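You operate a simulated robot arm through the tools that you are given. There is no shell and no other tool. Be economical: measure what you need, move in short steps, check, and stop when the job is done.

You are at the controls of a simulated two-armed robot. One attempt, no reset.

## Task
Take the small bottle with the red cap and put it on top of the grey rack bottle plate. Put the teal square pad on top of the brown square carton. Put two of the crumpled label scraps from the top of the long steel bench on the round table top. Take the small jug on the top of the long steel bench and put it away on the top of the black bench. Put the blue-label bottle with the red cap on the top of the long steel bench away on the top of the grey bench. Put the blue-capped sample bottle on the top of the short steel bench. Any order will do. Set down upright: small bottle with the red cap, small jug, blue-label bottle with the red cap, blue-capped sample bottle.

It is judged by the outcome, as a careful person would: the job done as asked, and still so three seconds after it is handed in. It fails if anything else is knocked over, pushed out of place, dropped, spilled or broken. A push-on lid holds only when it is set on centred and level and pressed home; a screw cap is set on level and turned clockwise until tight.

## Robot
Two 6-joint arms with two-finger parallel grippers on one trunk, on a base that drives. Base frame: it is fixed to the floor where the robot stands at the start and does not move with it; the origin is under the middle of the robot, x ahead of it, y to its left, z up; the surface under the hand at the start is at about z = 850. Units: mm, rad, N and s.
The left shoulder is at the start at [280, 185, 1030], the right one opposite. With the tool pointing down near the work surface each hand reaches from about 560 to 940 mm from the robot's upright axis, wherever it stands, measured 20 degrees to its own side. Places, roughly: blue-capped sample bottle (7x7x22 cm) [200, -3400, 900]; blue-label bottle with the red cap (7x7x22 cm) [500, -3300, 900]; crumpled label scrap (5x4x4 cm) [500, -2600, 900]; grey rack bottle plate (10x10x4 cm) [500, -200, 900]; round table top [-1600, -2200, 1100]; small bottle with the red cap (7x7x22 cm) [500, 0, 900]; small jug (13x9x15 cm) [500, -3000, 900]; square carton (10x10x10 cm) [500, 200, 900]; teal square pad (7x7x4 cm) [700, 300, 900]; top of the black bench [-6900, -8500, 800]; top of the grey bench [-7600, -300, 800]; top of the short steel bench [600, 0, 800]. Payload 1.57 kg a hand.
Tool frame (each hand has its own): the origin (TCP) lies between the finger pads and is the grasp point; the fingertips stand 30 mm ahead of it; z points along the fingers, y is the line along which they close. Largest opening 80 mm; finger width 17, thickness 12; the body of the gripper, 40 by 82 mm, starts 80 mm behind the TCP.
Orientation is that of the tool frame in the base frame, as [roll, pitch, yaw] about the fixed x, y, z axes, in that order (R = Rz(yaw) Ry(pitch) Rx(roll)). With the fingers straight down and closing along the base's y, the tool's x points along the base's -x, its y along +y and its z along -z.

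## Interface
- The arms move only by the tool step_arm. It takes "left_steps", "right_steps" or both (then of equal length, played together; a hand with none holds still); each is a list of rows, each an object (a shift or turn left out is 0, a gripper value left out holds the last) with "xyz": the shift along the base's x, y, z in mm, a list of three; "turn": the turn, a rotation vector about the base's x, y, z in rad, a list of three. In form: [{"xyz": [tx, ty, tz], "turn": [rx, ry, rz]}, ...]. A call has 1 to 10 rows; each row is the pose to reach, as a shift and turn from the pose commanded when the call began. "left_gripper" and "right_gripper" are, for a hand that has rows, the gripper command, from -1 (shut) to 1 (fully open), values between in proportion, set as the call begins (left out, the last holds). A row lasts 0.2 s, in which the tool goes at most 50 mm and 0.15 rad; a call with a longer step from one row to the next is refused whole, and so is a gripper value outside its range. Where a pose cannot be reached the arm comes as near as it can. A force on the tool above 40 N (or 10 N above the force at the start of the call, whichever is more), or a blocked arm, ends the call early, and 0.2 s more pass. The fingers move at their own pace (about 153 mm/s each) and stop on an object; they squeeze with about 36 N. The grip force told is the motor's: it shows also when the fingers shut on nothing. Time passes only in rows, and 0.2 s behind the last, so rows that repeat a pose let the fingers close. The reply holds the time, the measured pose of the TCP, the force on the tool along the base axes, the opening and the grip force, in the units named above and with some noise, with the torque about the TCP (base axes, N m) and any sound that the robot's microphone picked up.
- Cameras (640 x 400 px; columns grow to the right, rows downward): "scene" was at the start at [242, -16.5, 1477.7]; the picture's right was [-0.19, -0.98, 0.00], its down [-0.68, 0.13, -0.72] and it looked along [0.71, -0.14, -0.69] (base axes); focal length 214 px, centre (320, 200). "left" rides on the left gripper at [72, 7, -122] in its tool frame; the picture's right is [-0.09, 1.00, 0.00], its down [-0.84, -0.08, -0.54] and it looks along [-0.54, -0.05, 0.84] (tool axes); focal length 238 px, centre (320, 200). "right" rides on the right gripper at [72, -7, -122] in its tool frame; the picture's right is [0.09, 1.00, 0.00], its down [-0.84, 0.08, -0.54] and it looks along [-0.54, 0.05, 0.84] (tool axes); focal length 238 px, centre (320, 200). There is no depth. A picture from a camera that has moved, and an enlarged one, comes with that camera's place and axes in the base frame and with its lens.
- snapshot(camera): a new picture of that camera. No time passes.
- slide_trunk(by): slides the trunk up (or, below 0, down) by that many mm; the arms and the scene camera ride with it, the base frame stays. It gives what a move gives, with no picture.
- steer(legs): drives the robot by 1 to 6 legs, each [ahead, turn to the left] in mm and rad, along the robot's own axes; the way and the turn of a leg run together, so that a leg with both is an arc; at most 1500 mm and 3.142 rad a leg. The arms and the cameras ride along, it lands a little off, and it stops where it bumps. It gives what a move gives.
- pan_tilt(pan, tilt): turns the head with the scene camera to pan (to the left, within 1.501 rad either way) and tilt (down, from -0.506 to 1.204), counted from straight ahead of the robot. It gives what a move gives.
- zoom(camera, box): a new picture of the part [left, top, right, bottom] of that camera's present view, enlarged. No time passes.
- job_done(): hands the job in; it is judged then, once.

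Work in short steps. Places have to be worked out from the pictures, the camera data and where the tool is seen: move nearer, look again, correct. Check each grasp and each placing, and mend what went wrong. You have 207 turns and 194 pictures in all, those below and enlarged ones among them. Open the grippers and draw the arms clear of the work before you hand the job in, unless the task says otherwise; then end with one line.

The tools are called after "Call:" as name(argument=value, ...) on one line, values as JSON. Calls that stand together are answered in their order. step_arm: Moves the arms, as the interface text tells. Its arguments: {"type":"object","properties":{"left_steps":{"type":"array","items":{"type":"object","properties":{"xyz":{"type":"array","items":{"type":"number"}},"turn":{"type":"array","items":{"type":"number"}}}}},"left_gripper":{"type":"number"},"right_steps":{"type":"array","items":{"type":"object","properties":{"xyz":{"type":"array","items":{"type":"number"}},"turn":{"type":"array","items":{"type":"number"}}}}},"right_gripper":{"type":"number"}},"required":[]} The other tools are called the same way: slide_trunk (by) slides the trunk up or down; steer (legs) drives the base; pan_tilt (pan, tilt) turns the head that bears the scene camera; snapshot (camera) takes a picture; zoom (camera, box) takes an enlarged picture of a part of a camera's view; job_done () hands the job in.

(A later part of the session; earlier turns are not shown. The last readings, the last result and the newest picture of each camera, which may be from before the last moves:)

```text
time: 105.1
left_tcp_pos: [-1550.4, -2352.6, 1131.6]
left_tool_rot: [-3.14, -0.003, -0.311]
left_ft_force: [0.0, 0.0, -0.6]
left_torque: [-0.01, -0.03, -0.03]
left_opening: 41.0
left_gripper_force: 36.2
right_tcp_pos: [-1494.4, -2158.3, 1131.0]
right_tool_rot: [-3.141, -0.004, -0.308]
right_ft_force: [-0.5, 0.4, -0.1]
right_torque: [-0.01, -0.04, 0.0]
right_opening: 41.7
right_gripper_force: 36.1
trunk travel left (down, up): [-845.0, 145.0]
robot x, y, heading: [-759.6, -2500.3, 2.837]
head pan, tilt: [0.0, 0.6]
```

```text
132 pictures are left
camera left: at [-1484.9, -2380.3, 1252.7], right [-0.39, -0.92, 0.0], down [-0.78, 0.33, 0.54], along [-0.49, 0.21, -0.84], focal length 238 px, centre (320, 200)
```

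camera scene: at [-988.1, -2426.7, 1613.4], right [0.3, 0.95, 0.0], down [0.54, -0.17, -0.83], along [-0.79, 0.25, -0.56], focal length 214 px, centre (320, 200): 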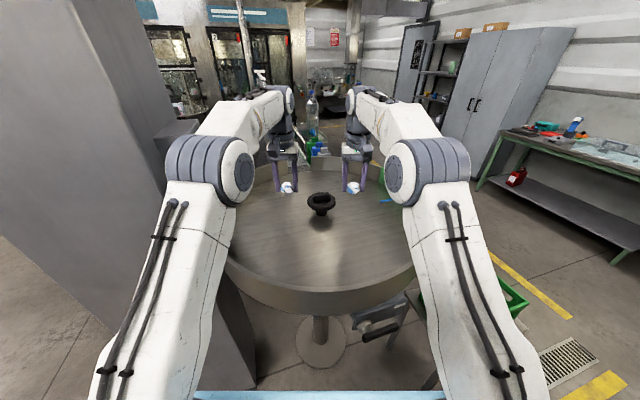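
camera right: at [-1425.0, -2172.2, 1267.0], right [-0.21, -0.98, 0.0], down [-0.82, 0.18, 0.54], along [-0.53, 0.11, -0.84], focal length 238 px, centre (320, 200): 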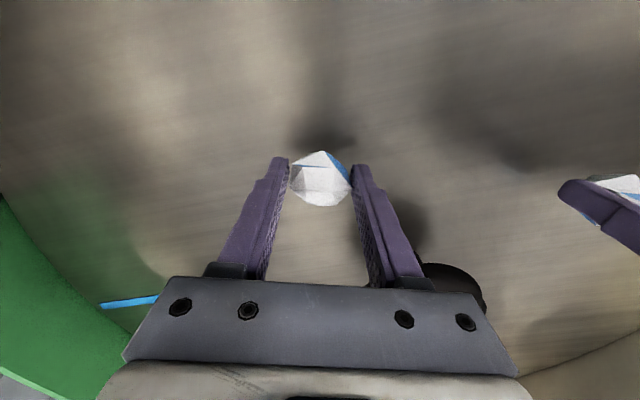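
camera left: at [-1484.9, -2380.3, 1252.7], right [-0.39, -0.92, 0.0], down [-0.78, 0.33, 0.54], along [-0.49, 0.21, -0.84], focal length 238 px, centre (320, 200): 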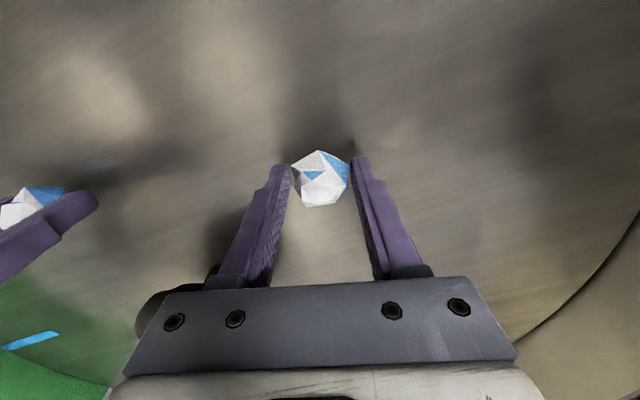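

No contact yet; I'll keep lowering.

Call:
step_arm(left_steps=[{"xyz": [0, 0, -3]}, {"xyz": [0, 0, -6]}, {"xyz": [0, 0, -9]}, {"xyz": [0, 0, -12]}, {"xyz": [0, 0, -15]}, {"xyz": [0, 0, -18]}, {"xyz": [0, 0, -18]}], right_steps=[{"xyz": [0, 0, -3]}, {"xyz": [0, 0, -6]}, {"xyz": [0, 0, -9]}, {"xyz": [0, 0, -12]}, {"xyz": [0, 0, -15]}, {"xyz": [0, 0, -18]}, {"xyz": [0, 0, -18]}])

Call:
snapshot(camera="left")

```text
time: 106.7
left_tcp_pos: [-1549.6, -2351.7, 1119.1]
left_tool_rot: [-3.141, 0.003, -0.311]
left_ft_force: [0.0, -2.8, 32.5]
left_torque: [-0.06, 0.05, -0.19]
left_opening: 41.9
left_gripper_force: 36.0
right_tcp_pos: [-1495.1, -2160.5, 1118.5]
right_tool_rot: [-3.14, 0.005, -0.307]
right_ft_force: [-1.3, 2.8, 31.9]
right_torque: [0.12, 0.01, 0.2]
right_opening: 41.9
right_gripper_force: 35.8
trunk travel left (down, up): [-845.0, 145.0]
robot x, y, heading: [-754.6, -2503.0, 2.83]
head pan, tilt: [0.0, 0.6]
```

```text
131 pictures are left
camera left: at [-1484.0, -2380.3, 1239.5], right [-0.39, -0.92, 0.0], down [-0.77, 0.33, 0.54], along [-0.5, 0.22, -0.84], focal length 238 px, centre (320, 200)
```

left: 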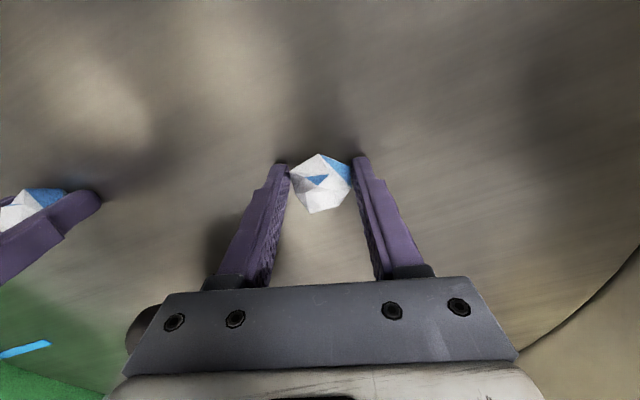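

Both hands touched at TCP z≈1119. I'll ease up slightly, release, and rise.

Call:
step_arm(left_steps=[{"xyz": [0, 0, 2]}, {"xyz": [0, 0, 4]}], right_steps=[{"xyz": [0, 0, 2]}, {"xyz": [0, 0, 4]}])

Call:
step_arm(left_steps=[{"xyz": [0, 0, 0]}, {"xyz": [0, 0, 0]}, {"xyz": [0, 0, 0]}, {"xyz": [0, 0, 15]}, {"xyz": [0, 0, 45]}, {"xyz": [0, 0, 85]}, {"xyz": [0, 0, 125]}, {"xyz": [0, 0, 165]}], right_steps=[{"xyz": [0, 0, 0]}, {"xyz": [0, 0, 0]}, {"xyz": [0, 0, 0]}, {"xyz": [0, 0, 15]}, {"xyz": [0, 0, 45]}, {"xyz": [0, 0, 85]}, {"xyz": [0, 0, 125]}, {"xyz": [0, 0, 165]}], left_gripper=1, right_gripper=1)

Call:
snapshot(camera="left")

Call:
snapshot(camera="right")

```text
time: 107.3
left_tcp_pos: [-1548.4, -2350.7, 1118.3]
left_tool_rot: [-3.14, -0.003, -0.312]
left_ft_force: [-3.2, 0.9, 20.4]
left_torque: [-0.12, 0.21, 0.0]
left_opening: 41.6
left_gripper_force: 36.1
right_tcp_pos: [-1493.6, -2159.5, 1117.4]
right_tool_rot: [-3.141, -0.005, -0.307]
right_ft_force: [0.7, 0.1, 24.8]
right_torque: [-0.12, 0.58, 0.15]
right_opening: 36.2
right_gripper_force: 33.4
trunk travel left (down, up): [-845.0, 145.0]
robot x, y, heading: [-757.5, -2498.7, 2.831]
head pan, tilt: [0.0, 0.6]
```

```text
time: 109.1
left_tcp_pos: [-1548.5, -2352.2, 1282.2]
left_tool_rot: [-3.141, -0.004, -0.314]
left_ft_force: [1.2, -0.1, 0.0]
left_torque: [0.02, 0.04, 0.02]
left_opening: 80.0
left_gripper_force: 0.0
right_tcp_pos: [-1495.4, -2157.8, 1285.6]
right_tool_rot: [-3.141, -0.005, -0.308]
right_ft_force: [-0.5, -0.2, -0.5]
right_torque: [-0.02, 0.0, -0.03]
right_opening: 80.0
right_gripper_force: 0.0
trunk travel left (down, up): [-845.0, 145.0]
robot x, y, heading: [-759.0, -2502.8, 2.836]
head pan, tilt: [0.0, 0.6]
```

```text
130 pictures are left
camera left: at [-1484.1, -2379.5, 1404.2], right [-0.39, -0.92, 0.0], down [-0.78, 0.33, 0.54], along [-0.49, 0.21, -0.84], focal length 238 px, centre (320, 200)
```

left: 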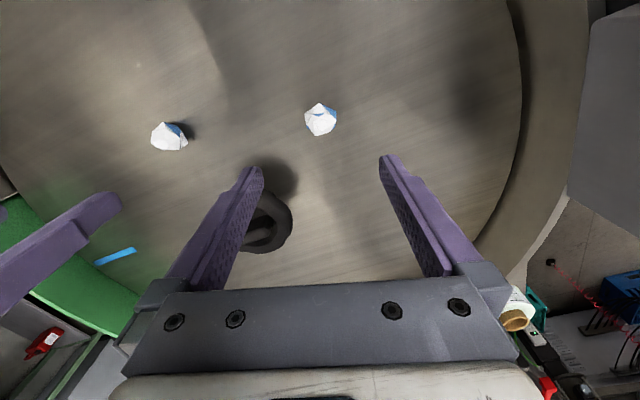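

```text
129 pictures are left
camera right: at [-1425.6, -2173.3, 1408.0], right [-0.21, -0.98, 0.0], down [-0.82, 0.18, 0.54], along [-0.53, 0.11, -0.84], focal length 238 px, centre (320, 200)
```

right: 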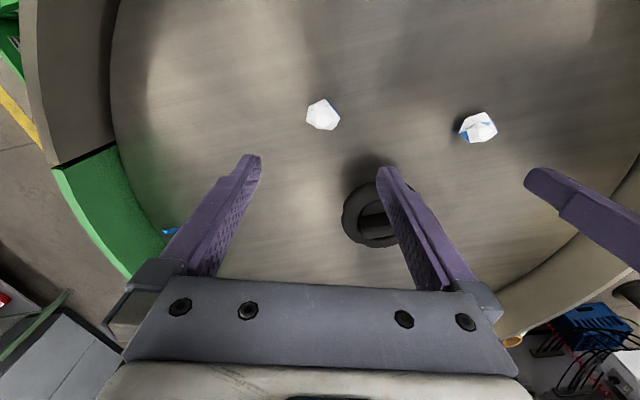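

Both scraps rest on the round table. I'll raise and retract the arms, then rotate right (away from the pillar) and drive to stand before the tray at y≈-3216.

Call:
step_arm(left_steps=[{"xyz": [0, 0, 30]}, {"xyz": [0, 0, 60]}, {"xyz": [30, -20, 60]}, {"xyz": [65, -45, 60]}, {"xyz": [100, -70, 60]}, {"xyz": [135, -95, 60]}, {"xyz": [165, -105, 60]}], right_steps=[{"xyz": [0, 0, 30]}, {"xyz": [0, 0, 60]}, {"xyz": [40, 5, 60]}, {"xyz": [80, 15, 60]}, {"xyz": [120, 25, 60]}, {"xyz": [160, 35, 60]}, {"xyz": [200, 40, 60]}])

Call:
steer(legs=[[0, -2.09], [0, -2.09], [733, 0], [0, 1.355]])

Call:
snapshot(camera="scene")

```text
time: 110.7
left_tcp_pos: [-1384.1, -2454.4, 1340.8]
left_tool_rot: [-3.141, -0.004, -0.311]
left_ft_force: [0.1, -0.3, -0.6]
left_torque: [0.01, 0.02, 0.01]
left_opening: 80.2
left_gripper_force: 0.0
right_tcp_pos: [-1294.5, -2116.7, 1343.2]
right_tool_rot: [3.141, -0.003, -0.306]
right_ft_force: [-0.7, -0.4, -0.9]
right_torque: [-0.02, -0.01, 0.02]
right_opening: 80.3
right_gripper_force: 0.0
trunk travel left (down, up): [-845.0, 145.0]
robot x, y, heading: [-759.5, -2498.6, 2.832]
head pan, tilt: [0.0, 0.6]
```

```text
time: 128.1
left_tcp_pos: [-20.3, -3090.4, 1339.5]
left_tool_rot: [-3.14, -0.007, 3.105]
left_ft_force: [-0.2, -0.9, 0.8]
left_torque: [0.02, 0.04, -0.03]
left_opening: 80.1
left_gripper_force: 0.1
right_tcp_pos: [-12.9, -3439.0, 1341.8]
right_tool_rot: [-3.141, -0.006, 3.113]
right_ft_force: [-0.1, -0.3, -0.5]
right_torque: [0.02, 0.01, -0.01]
right_opening: 80.1
right_gripper_force: 0.1
trunk travel left (down, up): [-845.0, 145.0]
robot x, y, heading: [-637.4, -3216.3, -0.036]
head pan, tilt: [0.0, 0.6]
```

```text
128 pictures are left
camera scene: at [-385.2, -3226.2, 1611.5], right [-0.03, -1.0, 0.0], down [-0.56, 0.02, -0.83], along [0.82, -0.03, -0.56], focal length 214 px, centre (320, 200)
```

scene: 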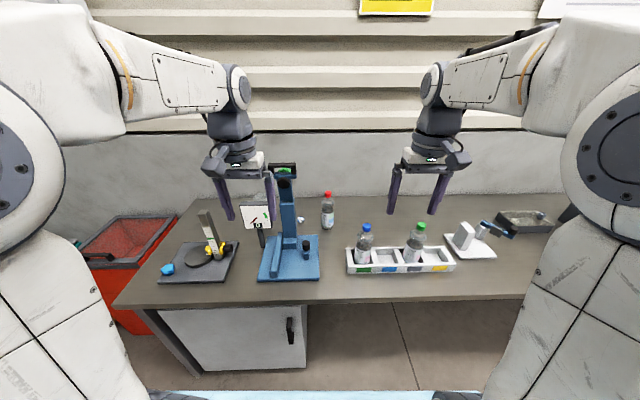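

The blue-capped bottle is at about (220, -3427) in the tray. I'll go ahead 140 mm and straighten, then look with the right camera.

Call:
steer(legs=[[140, 0.036]])

Call:
step_arm(right_steps=[{"xyz": [13, 0, -25]}, {"xyz": [25, 2, -50]}, {"xyz": [35, 4, -75]}, {"xyz": [45, 6, -100]}, {"xyz": [45, 6, -120]}, {"xyz": [45, 6, -120]}])

Call:
snapshot(camera="right")

Call:
zoom(camera="scene", box=[240, 160, 480, 310])

```text
time: 129.4
left_tcp_pos: [116.8, -3071.7, 1338.1]
left_tool_rot: [-3.138, -0.004, 3.139]
left_ft_force: [-0.7, -0.3, -0.1]
left_torque: [0.01, -0.05, -0.01]
left_opening: 80.3
left_gripper_force: 0.0
right_tcp_pos: [135.4, -3420.1, 1341.0]
right_tool_rot: [3.142, -0.004, -3.137]
right_ft_force: [-0.4, 0.0, 0.0]
right_torque: [0.01, 0.0, 0.03]
right_opening: 80.0
right_gripper_force: 0.1
trunk travel left (down, up): [-845.0, 145.0]
robot x, y, heading: [-491.7, -3217.9, -0.002]
head pan, tilt: [0.0, 0.6]
```

```text
time: 130.8
left_tcp_pos: [117.0, -3070.6, 1339.8]
left_tool_rot: [-3.139, -0.006, 3.138]
left_ft_force: [0.7, 0.3, 0.6]
left_torque: [0.0, -0.04, -0.04]
left_opening: 79.9
left_gripper_force: 0.1
right_tcp_pos: [179.7, -3412.5, 1220.9]
right_tool_rot: [3.14, -0.005, -3.137]
right_ft_force: [-0.2, -0.4, -0.1]
right_torque: [0.0, -0.03, -0.02]
right_opening: 79.8
right_gripper_force: 0.0
trunk travel left (down, up): [-845.0, 145.0]
robot x, y, heading: [-494.7, -3219.3, -0.002]
head pan, tilt: [0.0, 0.6]
```

```text
127 pictures are left
camera right: at [108.6, -3419.6, 1343.2], right [-0.1, 1.0, 0.0], down [0.84, 0.08, 0.54], along [0.54, 0.05, -0.84], focal length 238 px, centre (320, 200)
```

right: 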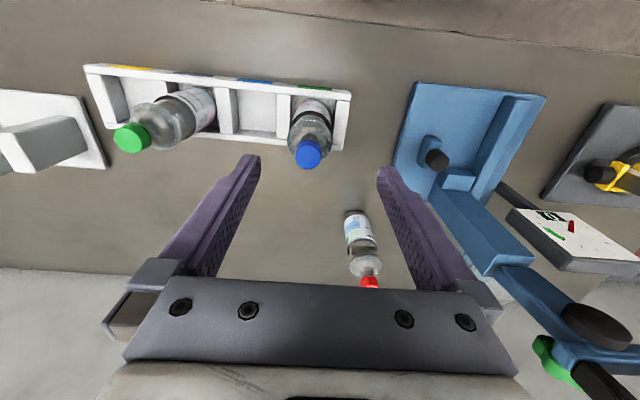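

```text
2.67 times, centred on (360, 235) of scene
camera zoom: at [-244.1, -3219.7, 1611.5], right [0.0, -1.0, 0.0], down [-0.56, 0.0, -0.83], along [0.83, 0.0, -0.56], focal length 572 px, centre (213, 107)
```

zoom: 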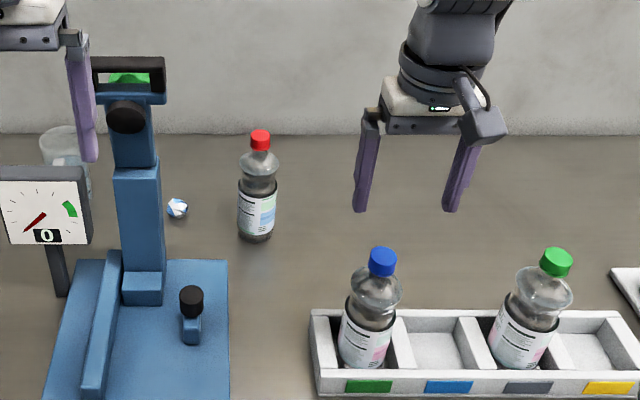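

I'll move closer to the blue-capped bottle to refine its position.

Call:
step_arm(right_steps=[{"xyz": [12, -6, -25]}, {"xyz": [24, -12, -50]}, {"xyz": [28, -12, -70]}, {"xyz": [28, -12, -70]}])

Call:
snapshot(camera="right")

Call:
zoom(camera="scene", box=[320, 180, 440, 290])

```text
time: 131.8
left_tcp_pos: [118.7, -3071.5, 1337.9]
left_tool_rot: [-3.14, -0.007, 3.14]
left_ft_force: [0.3, 0.1, 0.4]
left_torque: [0.01, 0.04, -0.02]
left_opening: 80.0
left_gripper_force: 0.1
right_tcp_pos: [208.6, -3424.3, 1148.1]
right_tool_rot: [3.14, -0.006, -3.135]
right_ft_force: [-0.5, 0.4, 0.0]
right_torque: [0.0, 0.02, -0.04]
right_opening: 79.8
right_gripper_force: 0.0
trunk travel left (down, up): [-845.0, 145.0]
robot x, y, heading: [-496.2, -3220.2, 0.004]
head pan, tilt: [0.0, 0.6]
```

```text
125 pictures are left
camera right: at [136.8, -3430.5, 1270.8], right [-0.1, 1.0, 0.0], down [0.84, 0.08, 0.54], along [0.54, 0.05, -0.84], focal length 238 px, centre (320, 200)
```

right: 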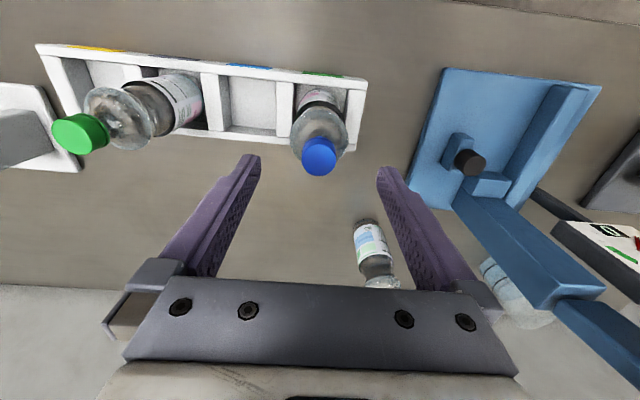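

```text
3.64 times, centred on (380, 235) of scene
camera zoom: at [-244.0, -3219.7, 1611.4], right [0.0, -1.0, 0.0], down [-0.57, 0.0, -0.82], along [0.82, 0.0, -0.57], focal length 780 px, centre (102, 73)
```

zoom: 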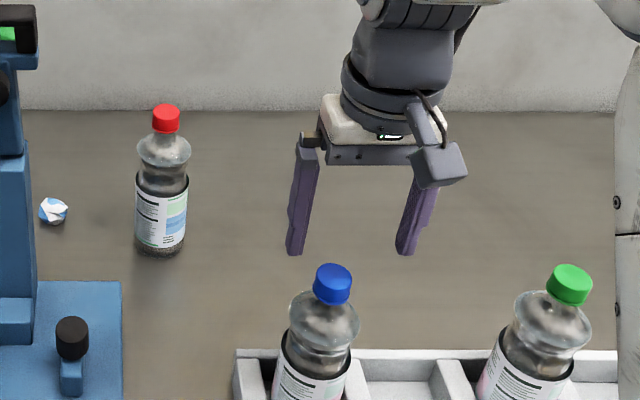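

The cap is at about (214, -3425). I'll descend over the bottle to TCP z≈1008.

Call:
step_arm(right_steps=[{"xyz": [5, -2, -35]}, {"xyz": [5, -2, -70]}, {"xyz": [5, -2, -100]}, {"xyz": [5, -2, -125]}, {"xyz": [5, -2, -139]}, {"xyz": [5, -2, -139]}])

Call:
zoom(camera="scene", box=[320, 180, 440, 290])

Call:
snapshot(camera="right")

```text
time: 133.2
left_tcp_pos: [116.8, -3071.5, 1339.3]
left_tool_rot: [-3.14, -0.007, 3.139]
left_ft_force: [0.6, 0.4, 0.0]
left_torque: [0.01, -0.01, -0.01]
left_opening: 80.1
left_gripper_force: 0.0
right_tcp_pos: [212.6, -3428.8, 1011.9]
right_tool_rot: [-3.141, -0.006, -3.137]
right_ft_force: [0.0, -0.3, 1.0]
right_torque: [-0.02, 0.01, -0.04]
right_opening: 80.2
right_gripper_force: 0.0
trunk travel left (down, up): [-845.0, 145.0]
robot x, y, heading: [-490.3, -3220.8, 0.001]
head pan, tilt: [0.0, 0.6]
```

```text
3.64 times, centred on (380, 235) of scene
camera zoom: at [-244.0, -3219.7, 1611.4], right [0.0, -1.0, 0.0], down [-0.57, 0.0, -0.82], along [0.82, 0.0, -0.57], focal length 780 px, centre (102, 73)
```

zoom: 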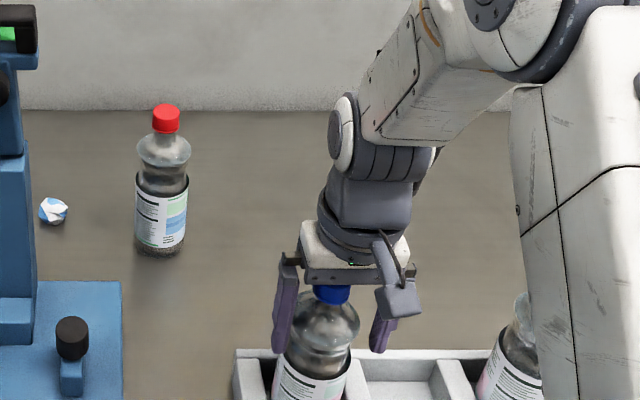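

```text
122 pictures are left
camera right: at [141.7, -3435.7, 1134.5], right [-0.1, 1.0, 0.0], down [0.84, 0.08, 0.54], along [0.54, 0.05, -0.84], focal length 238 px, centre (320, 200)
```

right: 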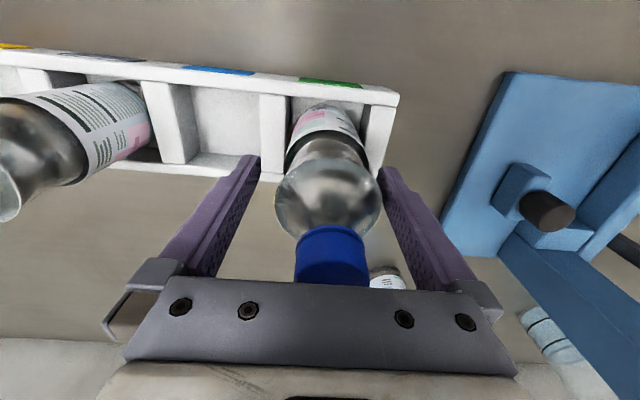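

The bottle is about 5 mm towards +y. I'll correct, then close and test-lift.

Call:
step_arm(right_steps=[{"xyz": [0, 5, 0]}, {"xyz": [0, 5, -3]}])

Call:
step_arm(right_steps=[{"xyz": [0, 0, 0]}, {"xyz": [0, 0, 0]}, {"xyz": [0, 0, 0]}, {"xyz": [0, 0, 0]}, {"xyz": [0, 0, 3]}, {"xyz": [0, 0, 8]}, {"xyz": [0, 0, 15]}, {"xyz": [0, 0, 22]}, {"xyz": [0, 0, 30]}], right_gripper=-1)

Call:
snapshot(camera="right")

```text
time: 133.8
left_tcp_pos: [117.8, -3071.6, 1338.6]
left_tool_rot: [-3.139, -0.005, 3.14]
left_ft_force: [0.6, 0.1, -0.5]
left_torque: [0.0, -0.02, 0.01]
left_opening: 80.3
left_gripper_force: 0.1
right_tcp_pos: [212.8, -3424.5, 1009.8]
right_tool_rot: [-3.141, -0.006, -3.137]
right_ft_force: [0.3, 0.4, 0.8]
right_torque: [0.0, -0.02, -0.01]
right_opening: 80.1
right_gripper_force: 0.1
trunk travel left (down, up): [-845.0, 145.0]
robot x, y, heading: [-492.7, -3217.4, 0.002]
head pan, tilt: [0.0, 0.6]
```

```text
time: 135.8
left_tcp_pos: [117.2, -3071.9, 1339.3]
left_tool_rot: [-3.14, -0.007, 3.139]
left_ft_force: [-0.5, 0.2, 0.0]
left_torque: [-0.04, 0.0, -0.03]
left_opening: 80.0
left_gripper_force: 0.0
right_tcp_pos: [212.2, -3423.7, 1040.4]
right_tool_rot: [-3.142, -0.006, -3.137]
right_ft_force: [-0.4, 0.3, -5.3]
right_torque: [-0.02, 0.04, 0.02]
right_opening: 64.6
right_gripper_force: 36.3
trunk travel left (down, up): [-845.0, 145.0]
robot x, y, heading: [-493.0, -3219.4, 0.001]
head pan, tilt: [0.0, 0.6]
```

```text
121 pictures are left
camera right: at [141.1, -3430.2, 1162.4], right [-0.1, 1.0, 0.0], down [0.84, 0.08, 0.54], along [0.53, 0.05, -0.84], focal length 238 px, centre (320, 200)
```

right: 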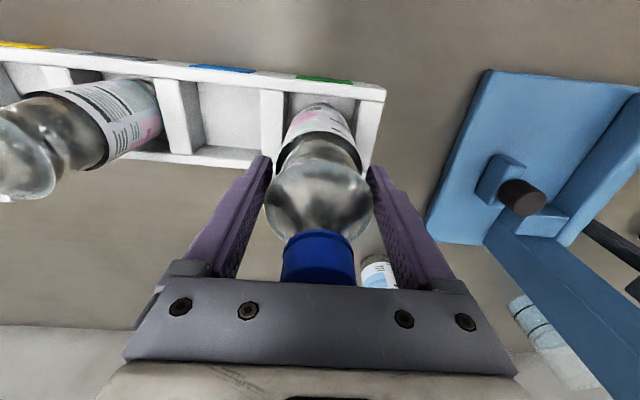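

The bottle is held. I'll lift it to 1320 and retract, then drive back to the short bench.

Call:
step_arm(right_steps=[{"xyz": [0, 0, 25]}, {"xyz": [0, 0, 55]}, {"xyz": [0, 0, 90]}, {"xyz": [0, 0, 125]}, {"xyz": [0, 0, 160]}, {"xyz": [-10, 0, 195]}, {"xyz": [-30, 0, 230]}, {"xyz": [-50, 0, 260]}, {"xyz": [-65, 0, 280]}, {"xyz": [-65, 0, 280]}])

Call:
steer(legs=[[-110, 0], [0, 1.571], [1400, 0], [1020, 0]])

Call:
snapshot(camera="scene")

```text
time: 138.0
left_tcp_pos: [116.5, -3071.6, 1338.6]
left_tool_rot: [-3.14, -0.008, 3.141]
left_ft_force: [-1.0, 0.2, 0.6]
left_torque: [0.01, 0.0, -0.01]
left_opening: 80.2
left_gripper_force: 0.2
right_tcp_pos: [150.4, -3424.4, 1317.0]
right_tool_rot: [-3.141, -0.003, -3.139]
right_ft_force: [0.1, 0.5, -5.3]
right_torque: [0.02, 0.04, -0.01]
right_opening: 64.3
right_gripper_force: 36.4
trunk travel left (down, up): [-845.0, 145.0]
robot x, y, heading: [-494.3, -3221.7, 0.001]
head pan, tilt: [0.0, 0.6]
```

```text
time: 154.7
left_tcp_pos: [-963.5, -187.5, 1339.3]
left_tool_rot: [-3.14, -0.008, -1.475]
left_ft_force: [0.9, -0.1, 0.6]
left_torque: [-0.04, -0.04, -0.01]
left_opening: 80.1
left_gripper_force: 0.1
right_tcp_pos: [-615.8, -122.8, 1317.1]
right_tool_rot: [-3.141, -0.005, -1.471]
right_ft_force: [0.0, 0.4, -5.6]
right_torque: [-0.05, -0.03, 0.04]
right_opening: 64.1
right_gripper_force: 35.8
trunk travel left (down, up): [-845.0, 145.0]
robot x, y, heading: [-758.6, -783.7, 1.666]
head pan, tilt: [0.0, 0.6]
```

```text
120 pictures are left
camera scene: at [-781.8, -535.4, 1611.4], right [1.0, 0.1, 0.0], down [0.05, -0.56, -0.82], along [-0.08, 0.82, -0.57], focal length 214 px, centre (320, 200)
```

scene: 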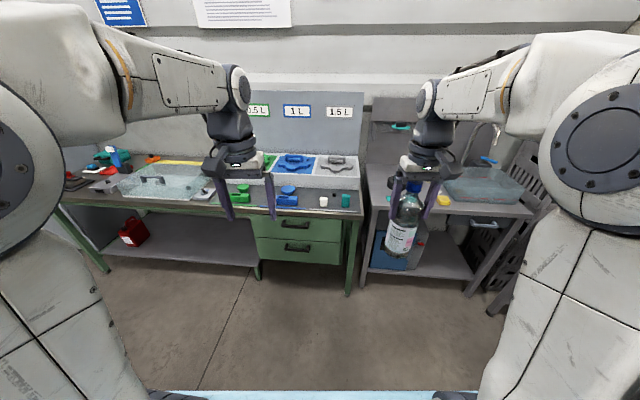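

The bottle is safe and the robot is at (-759, -784). I'll drive to (-180, -60) and turn to face the short bench.

Call:
steer(legs=[[0, -0.77], [927, 0], [0, -0.896]])

Call:
snapshot(camera="scene")

```text
time: 164.0
left_tcp_pos: [444.6, 103.4, 1338.6]
left_tool_rot: [-3.14, -0.005, 3.134]
left_ft_force: [0.2, -0.4, -0.1]
left_torque: [-0.01, 0.03, -0.01]
left_opening: 79.9
left_gripper_force: 0.1
right_tcp_pos: [475.2, -249.3, 1316.7]
right_tool_rot: [3.141, -0.005, 3.141]
right_ft_force: [0.0, -0.5, -4.9]
right_torque: [0.01, 0.03, 0.01]
right_opening: 63.0
right_gripper_force: 35.9
trunk travel left (down, up): [-845.0, 145.0]
robot x, y, heading: [-165.6, -42.4, -0.005]
head pan, tilt: [0.0, 0.6]
```

```text
119 pictures are left
camera scene: at [83.2, -42.0, 1611.4], right [0.0, -1.0, 0.0], down [-0.57, 0.0, -0.82], along [0.82, 0.0, -0.57], focal length 214 px, centre (320, 200)
```

scene: 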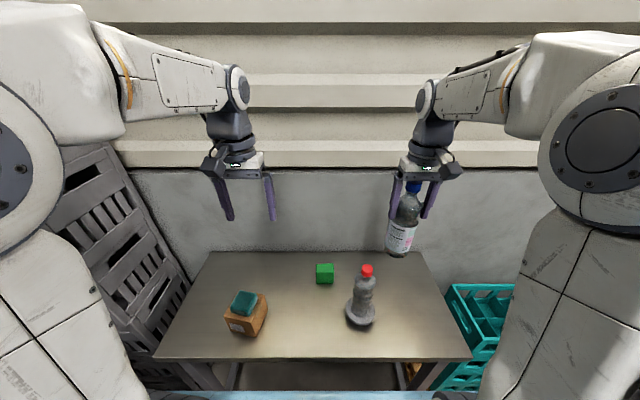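

The bottle is over the bench. I'll move to (560, -340), a clear spot, and descend to about 15 mm above contact.

Call:
step_arm(right_steps=[{"xyz": [25, -27, 0]}, {"xyz": [50, -54, 0]}, {"xyz": [75, -80, -10]}, {"xyz": [85, -90, -40]}, {"xyz": [85, -90, -80]}, {"xyz": [85, -90, -120]}, {"xyz": [85, -90, -160]}, {"xyz": [85, -90, -200]}, {"xyz": [85, -90, -235]}, {"xyz": [85, -90, -260]}])

Call:
snapshot(camera="scene")

```text
time: 166.2
left_tcp_pos: [445.3, 104.9, 1338.3]
left_tool_rot: [-3.137, -0.006, 3.136]
left_ft_force: [0.5, 0.3, -0.1]
left_torque: [-0.03, 0.01, 0.02]
left_opening: 80.1
left_gripper_force: 0.0
right_tcp_pos: [560.7, -338.9, 1053.6]
right_tool_rot: [-3.141, -0.007, 3.141]
right_ft_force: [0.5, 0.4, -4.3]
right_torque: [0.01, 0.11, -0.02]
right_opening: 63.4
right_gripper_force: 36.1
trunk travel left (down, up): [-845.0, 145.0]
robot x, y, heading: [-165.1, -40.7, -0.006]
head pan, tilt: [0.0, 0.6]
```

```text
118 pictures are left
camera scene: at [83.3, -42.2, 1611.4], right [0.0, -1.0, 0.0], down [-0.57, 0.0, -0.82], along [0.82, 0.0, -0.57], focal length 214 px, centre (320, 200)
```

scene: 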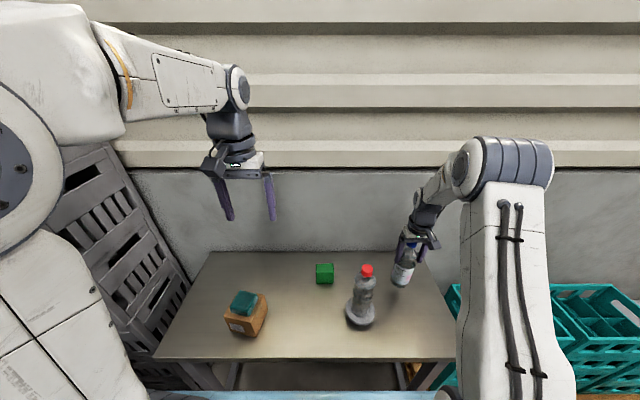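

I'll lower in growing-finer steps to contact, expected at TCP z≈1000–1007.

Call:
step_arm(right_steps=[{"xyz": [0, 0, -15]}, {"xyz": [0, 0, -28]}, {"xyz": [0, 0, -36]}, {"xyz": [0, 0, -41]}, {"xyz": [0, 0, -44]}, {"xyz": [0, 0, -47]}, {"xyz": [0, 0, -47]}])

Call:
zoom(camera="scene", box=[340, 200, 460, 320])

```text
time: 167.8
left_tcp_pos: [445.3, 104.3, 1339.8]
left_tool_rot: [-3.139, -0.004, 3.135]
left_ft_force: [0.0, 0.3, 0.2]
left_torque: [0.02, 0.01, 0.01]
left_opening: 79.9
left_gripper_force: 0.1
right_tcp_pos: [562.4, -340.9, 1010.0]
right_tool_rot: [-3.141, -0.008, -3.142]
right_ft_force: [0.3, -0.6, -5.0]
right_torque: [0.01, 0.08, -0.02]
right_opening: 63.2
right_gripper_force: 36.2
trunk travel left (down, up): [-845.0, 145.0]
robot x, y, heading: [-169.1, -41.9, -0.006]
head pan, tilt: [0.0, 0.6]
```

```text
3.33 times, centred on (400, 260) of scene
camera zoom: at [83.2, -42.1, 1611.4], right [0.0, -1.0, 0.0], down [-0.57, 0.0, -0.82], along [0.82, 0.0, -0.57], focal length 715 px, centre (53, 0)
```

zoom: 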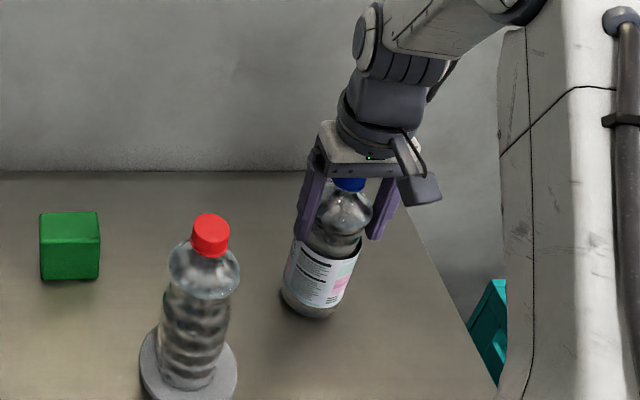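

Call:
step_arm(right_steps=[{"xyz": [0, 0, -3]}, {"xyz": [0, 0, -6]}, {"xyz": [0, 0, -8]}, {"xyz": [0, 0, -8]}])

```text
time: 168.8
left_tcp_pos: [445.3, 105.3, 1338.9]
left_tool_rot: [-3.14, -0.003, 3.136]
left_ft_force: [-0.1, 0.2, -0.4]
left_torque: [0.0, -0.01, -0.01]
left_opening: 79.9
left_gripper_force: 0.0
right_tcp_pos: [560.6, -337.1, 1001.6]
right_tool_rot: [3.14, -0.005, -3.142]
right_ft_force: [0.0, -0.2, -4.9]
right_torque: [-0.03, 0.07, 0.03]
right_opening: 63.4
right_gripper_force: 35.6
trunk travel left (down, up): [-845.0, 145.0]
robot x, y, heading: [-167.5, -37.8, -0.005]
head pan, tilt: [0.0, 0.6]
```

Still hanging free at 1001.6. I'll continue in 2 mm steps.

Call:
step_arm(right_steps=[{"xyz": [0, 0, -2]}, {"xyz": [0, 0, -4]}, {"xyz": [0, 0, -6]}, {"xyz": [0, 0, -6]}])

```text
time: 169.8
left_tcp_pos: [444.3, 105.1, 1339.2]
left_tool_rot: [-3.141, -0.007, 3.135]
left_ft_force: [0.6, -0.3, 0.1]
left_torque: [0.01, 0.0, 0.0]
left_opening: 80.0
left_gripper_force: 0.1
right_tcp_pos: [559.6, -338.8, 998.3]
right_tool_rot: [-3.14, -0.002, 3.141]
right_ft_force: [-5.4, 0.1, 29.4]
right_torque: [0.01, -0.42, -0.04]
right_opening: 62.9
right_gripper_force: 36.1
trunk travel left (down, up): [-845.0, 145.0]
robot x, y, heading: [-171.1, -39.5, -0.002]
head pan, tilt: [0.0, 0.6]
```

Contact. I'll ease up 2 mm, release, check, and rise.

Call:
step_arm(right_steps=[{"xyz": [0, 0, 2]}, {"xyz": [0, 0, 3]}])

Call:
step_arm(right_steps=[{"xyz": [0, 0, 0]}, {"xyz": [0, 0, 0]}, {"xyz": [0, 0, 0]}, {"xyz": [0, 0, 15]}, {"xyz": [0, 0, 50]}, {"xyz": [0, 0, 90]}, {"xyz": [0, 0, 130]}, {"xyz": [0, 0, 170]}, {"xyz": [-20, 0, 210]}, {"xyz": [-60, 15, 240]}], right_gripper=1)

Call:
snapshot(camera="scene")

```text
time: 170.4
left_tcp_pos: [445.0, 103.8, 1339.1]
left_tool_rot: [-3.139, -0.004, 3.134]
left_ft_force: [0.1, -0.8, -0.5]
left_torque: [0.04, 0.0, 0.0]
left_opening: 80.1
left_gripper_force: 0.0
right_tcp_pos: [560.7, -337.9, 997.8]
right_tool_rot: [-3.14, -0.008, -3.142]
right_ft_force: [0.6, -1.3, 3.7]
right_torque: [-0.29, -0.57, -0.07]
right_opening: 62.9
right_gripper_force: 36.3
trunk travel left (down, up): [-845.0, 145.0]
robot x, y, heading: [-167.5, -39.0, -0.003]
head pan, tilt: [0.0, 0.6]
```

```text
refused: row 10 steps farther than a row can; nothing moved
```

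```text
116 pictures are left
camera scene: at [83.0, -42.1, 1611.0], right [0.0, -1.0, 0.0], down [-0.56, 0.0, -0.83], along [0.83, 0.0, -0.56], focal length 214 px, centre (320, 200)
```

scene: 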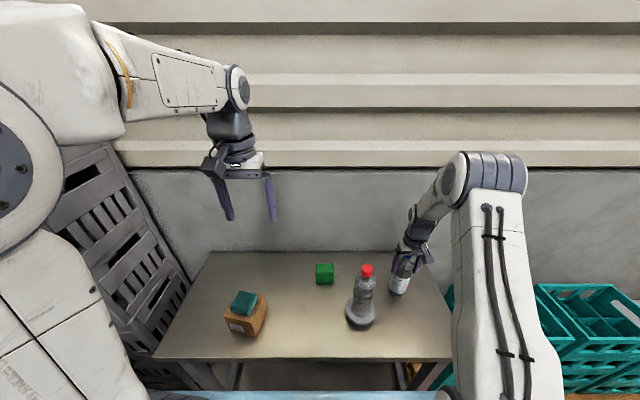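

The last row was too long and the call was refused, so I'll redo it with shorter steps.

Call:
step_arm(right_steps=[{"xyz": [0, 0, 0]}, {"xyz": [0, 0, 0]}, {"xyz": [0, 0, 0]}, {"xyz": [0, 0, 15]}, {"xyz": [0, 0, 50]}, {"xyz": [0, 0, 90]}, {"xyz": [0, 0, 130]}, {"xyz": [0, 0, 170]}, {"xyz": [-20, 0, 205]}, {"xyz": [-50, 10, 235]}], right_gripper=1)

Call:
snapshot(camera="scene")

```text
time: 172.6
left_tcp_pos: [444.4, 104.3, 1338.5]
left_tool_rot: [-3.14, -0.006, 3.134]
left_ft_force: [0.7, -0.4, -0.1]
left_torque: [0.03, 0.03, 0.01]
left_opening: 80.3
left_gripper_force: 0.0
right_tcp_pos: [510.6, -327.1, 1232.7]
right_tool_rot: [3.141, -0.005, -3.141]
right_ft_force: [0.3, 0.0, -0.9]
right_torque: [0.02, 0.02, -0.02]
right_opening: 80.1
right_gripper_force: 0.1
trunk travel left (down, up): [-845.0, 145.0]
robot x, y, heading: [-167.0, -38.7, -0.007]
head pan, tilt: [0.0, 0.6]
```

```text
115 pictures are left
camera scene: at [83.1, -42.1, 1611.5], right [0.0, -1.0, 0.0], down [-0.57, 0.0, -0.82], along [0.82, 0.0, -0.57], focal length 214 px, centre (320, 200)
```

scene: 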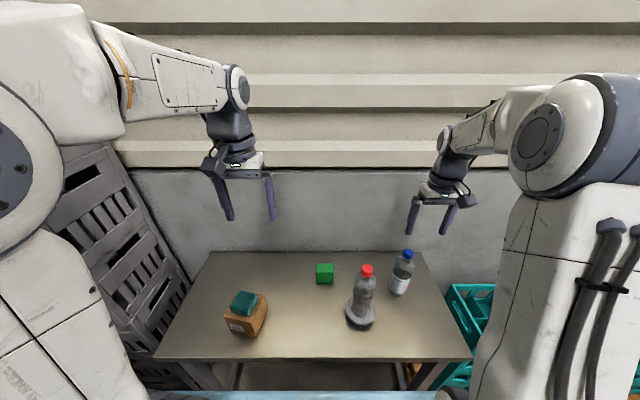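

The blue-capped bottle stands upright. I'll retract and return to the long bench for the jug and the blue-label bottle.

Call:
step_arm(right_steps=[{"xyz": [-15, 15, 35]}, {"xyz": [-30, 30, 70]}, {"xyz": [-40, 50, 90]}])

Call:
steer(legs=[[0, -2.088], [876, 0], [0, 0.517]])

```text
time: 173.4
left_tcp_pos: [445.6, 104.0, 1338.6]
left_tool_rot: [-3.139, -0.004, 3.134]
left_ft_force: [0.1, 0.1, 0.0]
left_torque: [-0.01, -0.01, 0.01]
left_opening: 80.1
left_gripper_force: 0.1
right_tcp_pos: [470.5, -276.3, 1324.1]
right_tool_rot: [3.141, -0.005, -3.141]
right_ft_force: [-0.1, 0.3, 0.3]
right_torque: [-0.01, 0.0, -0.01]
right_opening: 80.2
right_gripper_force: 0.0
trunk travel left (down, up): [-845.0, 145.0]
robot x, y, heading: [-169.0, -43.5, -0.004]
head pan, tilt: [0.0, 0.6]
```

```text
time: 184.6
left_tcp_pos: [-469.6, -1424.8, 1339.0]
left_tool_rot: [-3.141, -0.005, 1.569]
left_ft_force: [0.4, 0.3, -0.7]
left_torque: [0.03, -0.02, -0.02]
left_opening: 80.1
left_gripper_force: 0.1
right_tcp_pos: [-852.3, -1451.3, 1324.5]
right_tool_rot: [3.141, -0.006, 1.573]
right_ft_force: [0.2, 1.2, 0.1]
right_torque: [-0.01, 0.01, 0.03]
right_opening: 79.9
right_gripper_force: 0.1
trunk travel left (down, up): [-845.0, 145.0]
robot x, y, heading: [-616.4, -814.1, -1.573]
head pan, tilt: [0.0, 0.6]
```

On track at (-616, -814). I'll drive along the lane to y≈-3100, turn to face the bench, and look.

Call:
steer(legs=[[1143, 0], [1143, 0], [0, 1.573]])

Call:
snapshot(camera="scene")

Call:
zoom(camera="scene", box=[240, 160, 400, 290])

```text
time: 199.7
left_tcp_pos: [-12.3, -2937.5, 1337.4]
left_tool_rot: [-3.14, -0.004, -3.129]
left_ft_force: [0.3, 0.1, -0.8]
left_torque: [0.01, -0.02, 0.0]
left_opening: 80.1
left_gripper_force: 0.0
right_tcp_pos: [21.8, -3320.1, 1323.8]
right_tool_rot: [3.141, -0.005, -3.123]
right_ft_force: [1.1, -0.3, -0.8]
right_torque: [0.01, 0.02, 0.0]
right_opening: 79.8
right_gripper_force: 0.1
trunk travel left (down, up): [-845.0, 145.0]
robot x, y, heading: [-622.2, -3093.5, 0.018]
head pan, tilt: [0.0, 0.6]
```

```text
114 pictures are left
camera scene: at [-370.6, -3091.6, 1611.5], right [0.02, -1.0, 0.0], down [-0.56, -0.01, -0.83], along [0.82, 0.01, -0.56], focal length 214 px, centre (320, 200)
```

scene: 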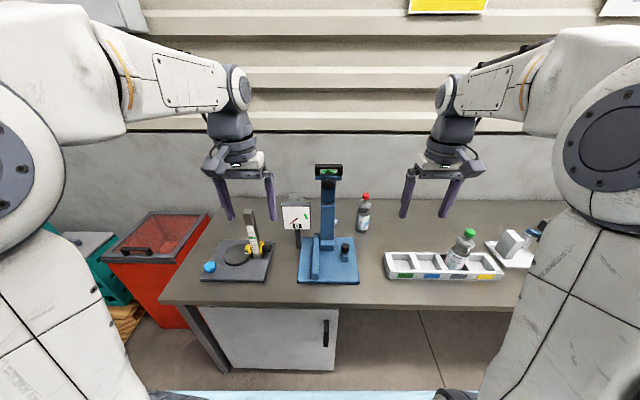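

```text
3.08 times, centred on (320, 225) of scene
camera zoom: at [-370.6, -3091.6, 1611.5], right [0.02, -1.0, 0.0], down [-0.56, -0.01, -0.83], along [0.82, 0.01, -0.56], focal length 660 px, centre (320, 123)
```

zoom: 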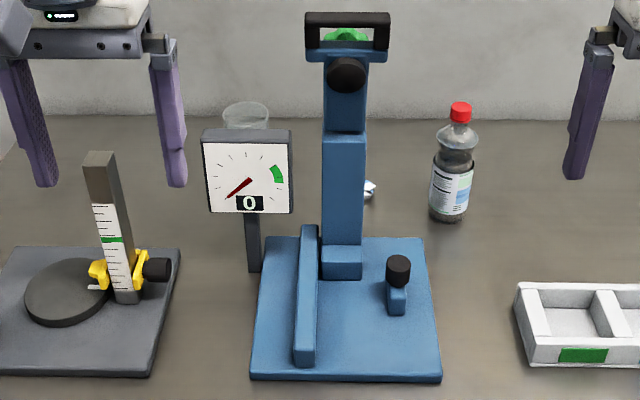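

The jug is behind the dial screen. I'll drive ahead 305 mm with slight straightening; both hands pass either side of the scale.

Call:
steer(legs=[[305, -0.018]])

Call:
snapshot(camera="left")

Call:
snapshot(camera="right")

Call:
snapshot(camera="scene")

```text
time: 201.8
left_tcp_pos: [296.7, -2939.7, 1337.9]
left_tool_rot: [-3.137, -0.005, -3.139]
left_ft_force: [-0.2, 0.1, -0.8]
left_torque: [0.04, 0.0, -0.01]
left_opening: 80.1
left_gripper_force: 0.1
right_tcp_pos: [325.7, -3323.0, 1324.6]
right_tool_rot: [-3.14, -0.006, -3.133]
right_ft_force: [-0.5, -0.3, 0.2]
right_torque: [-0.02, -0.02, -0.01]
right_opening: 79.9
right_gripper_force: 0.0
trunk travel left (down, up): [-845.0, 145.0]
robot x, y, heading: [-313.6, -3092.6, 0.008]
head pan, tilt: [0.0, 0.6]
```

```text
112 pictures are left
camera left: at [224.7, -2933.9, 1460.6], right [0.09, 1.0, 0.0], down [0.84, -0.07, 0.54], along [0.53, -0.05, -0.84], focal length 238 px, centre (320, 200)
```

left: 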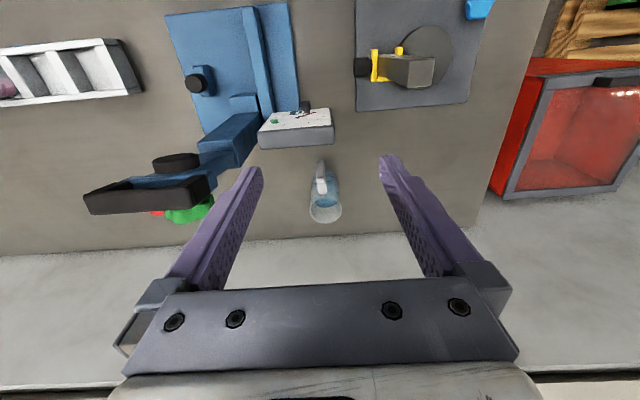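

```text
111 pictures are left
camera right: at [254.6, -3330.0, 1446.6], right [-0.1, 0.99, 0.0], down [0.84, 0.09, 0.54], along [0.54, 0.05, -0.84], focal length 238 px, centre (320, 200)
```

right: 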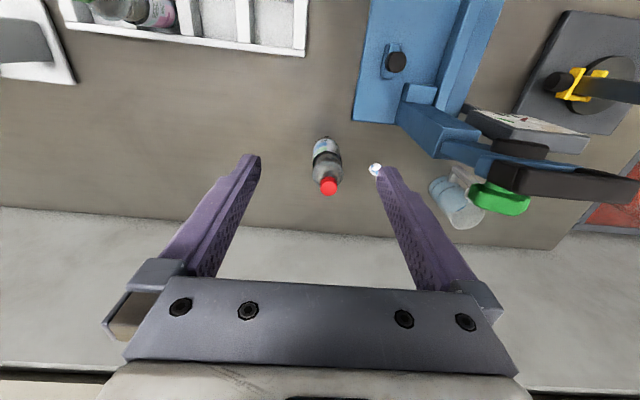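

```text
110 pictures are left
camera scene: at [-63.9, -3090.3, 1611.5], right [0.01, -1.0, 0.0], down [-0.56, 0.0, -0.83], along [0.83, 0.01, -0.56], focal length 214 px, centre (320, 200)
```

scene: 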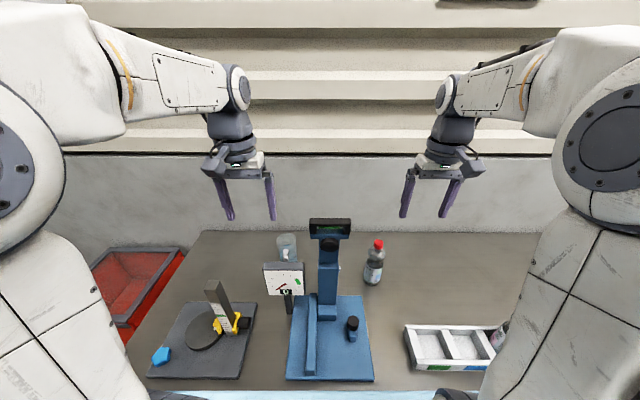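

I'll zoom on the jug from the left camera and on the bottle from the right.

Call:
zoom(camera="left", box=[260, 130, 390, 240])

Call:
zoom(camera="scene", box=[250, 215, 400, 330])

```text
3.64 times, centred on (325, 185) of left
camera zoom: at [224.7, -2933.9, 1460.6], right [0.09, 1.0, 0.0], down [0.84, -0.07, 0.54], along [0.53, -0.05, -0.84], focal length 867 px, centre (302, 254)
```

zoom: 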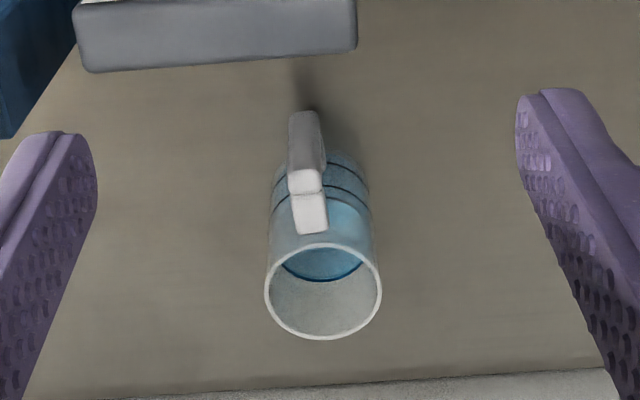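

```text
3.48 times, centred on (325, 272) of scene
camera zoom: at [-63.9, -3090.3, 1611.5], right [0.01, -1.0, 0.0], down [-0.56, 0.0, -0.83], along [0.83, 0.01, -0.56], focal length 746 px, centre (303, -52)
```

zoom: 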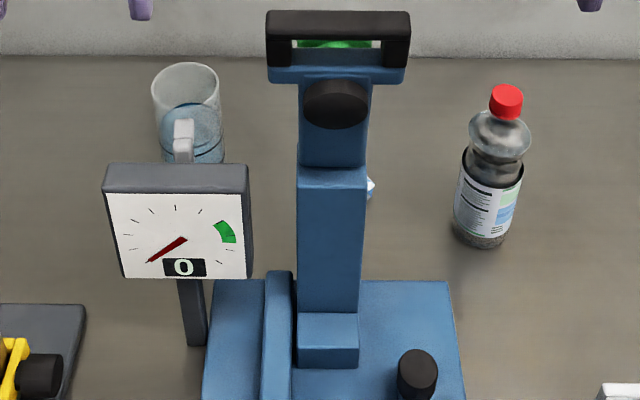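

The jug has liquid, is about 77 mm wide, and its handle faces the robot at about x 476–507, y -2955, with its top at z≈975. I'll grip the handle later with the left hand. First the red-cap blue-label bottle at about (466, -3294), with the right.

Call:
step_arm(right_steps=[{"xyz": [25, 7, -25]}, {"xyz": [50, 14, -50]}, {"xyz": [75, 21, -75]}, {"xyz": [100, 28, -100]}, {"xyz": [112, 29, -130]}, {"xyz": [112, 29, -150]}, {"xyz": [112, 29, -150]}])

Call:
snapshot(camera="right")

```text
time: 203.3
left_tcp_pos: [297.0, -2940.6, 1339.5]
left_tool_rot: [-3.14, -0.004, -3.138]
left_ft_force: [0.6, -0.7, -0.6]
left_torque: [0.03, -0.02, -0.02]
left_opening: 79.8
left_gripper_force: 0.1
right_tcp_pos: [438.3, -3291.2, 1173.3]
right_tool_rot: [3.141, -0.005, -3.132]
right_ft_force: [-0.6, -0.9, 0.5]
right_torque: [0.01, -0.02, -0.04]
right_opening: 80.0
right_gripper_force: 0.1
trunk travel left (down, up): [-845.0, 145.0]
robot x, y, heading: [-311.5, -3093.0, 0.007]
head pan, tilt: [0.0, 0.6]
```

```text
107 pictures are left
camera right: at [367.2, -3299.0, 1294.9], right [-0.1, 0.99, 0.0], down [0.84, 0.09, 0.54], along [0.54, 0.05, -0.84], focal length 238 px, centre (320, 200)
```

right: 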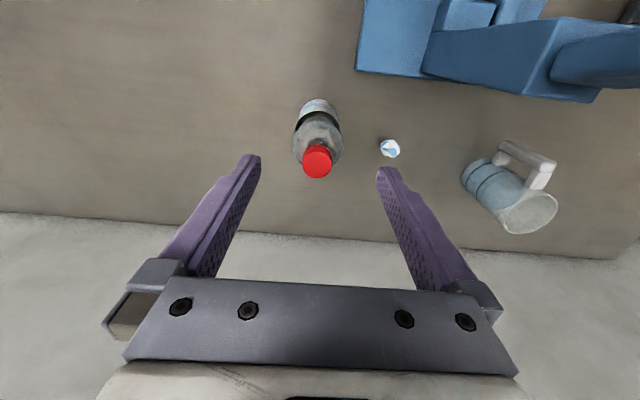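

The cap is at (459, -3294). I'll centre and descend to just above the cap to check.

Call:
step_arm(right_steps=[{"xyz": [20, -2, -20]}, {"xyz": [20, -2, -50]}, {"xyz": [20, -2, -63]}, {"xyz": [20, -2, -63]}])

Call:
snapshot(camera="right")

```text
time: 204.3
left_tcp_pos: [298.3, -2940.2, 1339.6]
left_tool_rot: [-3.139, -0.006, -3.138]
left_ft_force: [-0.5, 0.1, -0.6]
left_torque: [-0.01, -0.03, -0.02]
left_opening: 80.1
left_gripper_force: 0.0
right_tcp_pos: [458.3, -3294.9, 1112.7]
right_tool_rot: [3.141, -0.004, -3.132]
right_ft_force: [-0.4, 0.0, -0.4]
right_torque: [0.01, 0.02, 0.01]
right_opening: 79.9
right_gripper_force: 0.0
trunk travel left (down, up): [-845.0, 145.0]
robot x, y, heading: [-315.3, -3090.7, 0.007]
head pan, tilt: [0.0, 0.6]
```

```text
106 pictures are left
camera right: at [386.9, -3302.1, 1233.6], right [-0.1, 0.99, 0.0], down [0.84, 0.09, 0.54], along [0.53, 0.05, -0.84], focal length 238 px, centre (320, 200)
```

right: 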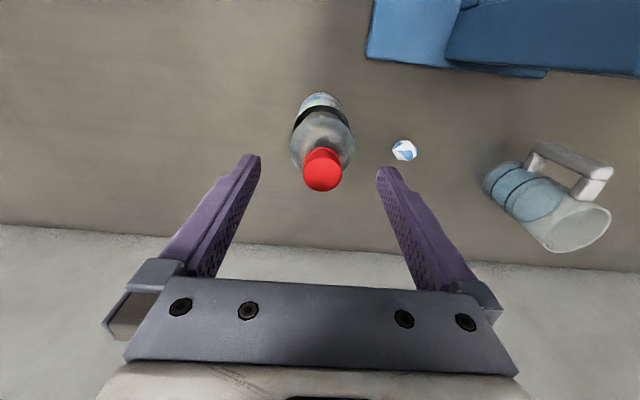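

Aligned. I'll descend to z≈1001, close, and lift gently.

Call:
step_arm(right_steps=[{"xyz": [1, 0, -35]}, {"xyz": [1, 0, -65]}, {"xyz": [1, 0, -90]}, {"xyz": [1, 0, -104]}, {"xyz": [1, 0, -110]}, {"xyz": [1, 0, -110]}])

Call:
snapshot(camera="right")

```text
time: 205.8
left_tcp_pos: [296.9, -2939.4, 1338.1]
left_tool_rot: [-3.14, -0.005, -3.138]
left_ft_force: [0.4, 0.1, -0.2]
left_torque: [0.0, 0.0, 0.0]
left_opening: 79.6
left_gripper_force: 0.1
right_tcp_pos: [459.2, -3295.7, 1001.8]
right_tool_rot: [-3.14, -0.005, -3.133]
right_ft_force: [-0.5, 0.2, 0.3]
right_torque: [0.0, 0.0, -0.01]
right_opening: 80.1
right_gripper_force: 0.0
trunk travel left (down, up): [-845.0, 145.0]
robot x, y, heading: [-315.1, -3093.6, 0.004]
head pan, tilt: [0.0, 0.6]
```

```text
105 pictures are left
camera right: at [388.6, -3303.1, 1122.9], right [-0.1, 0.99, 0.0], down [0.84, 0.09, 0.54], along [0.54, 0.05, -0.84], focal length 238 px, centre (320, 200)
```

right: 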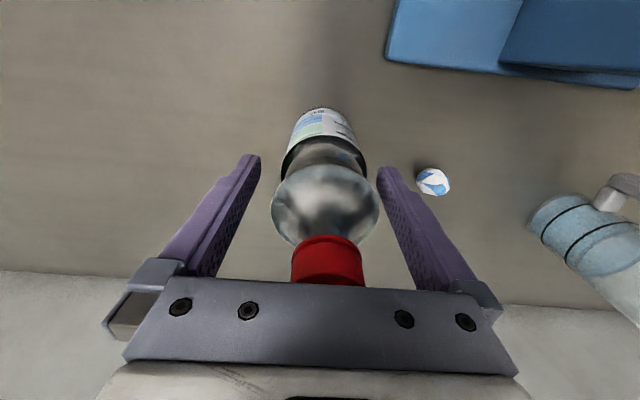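

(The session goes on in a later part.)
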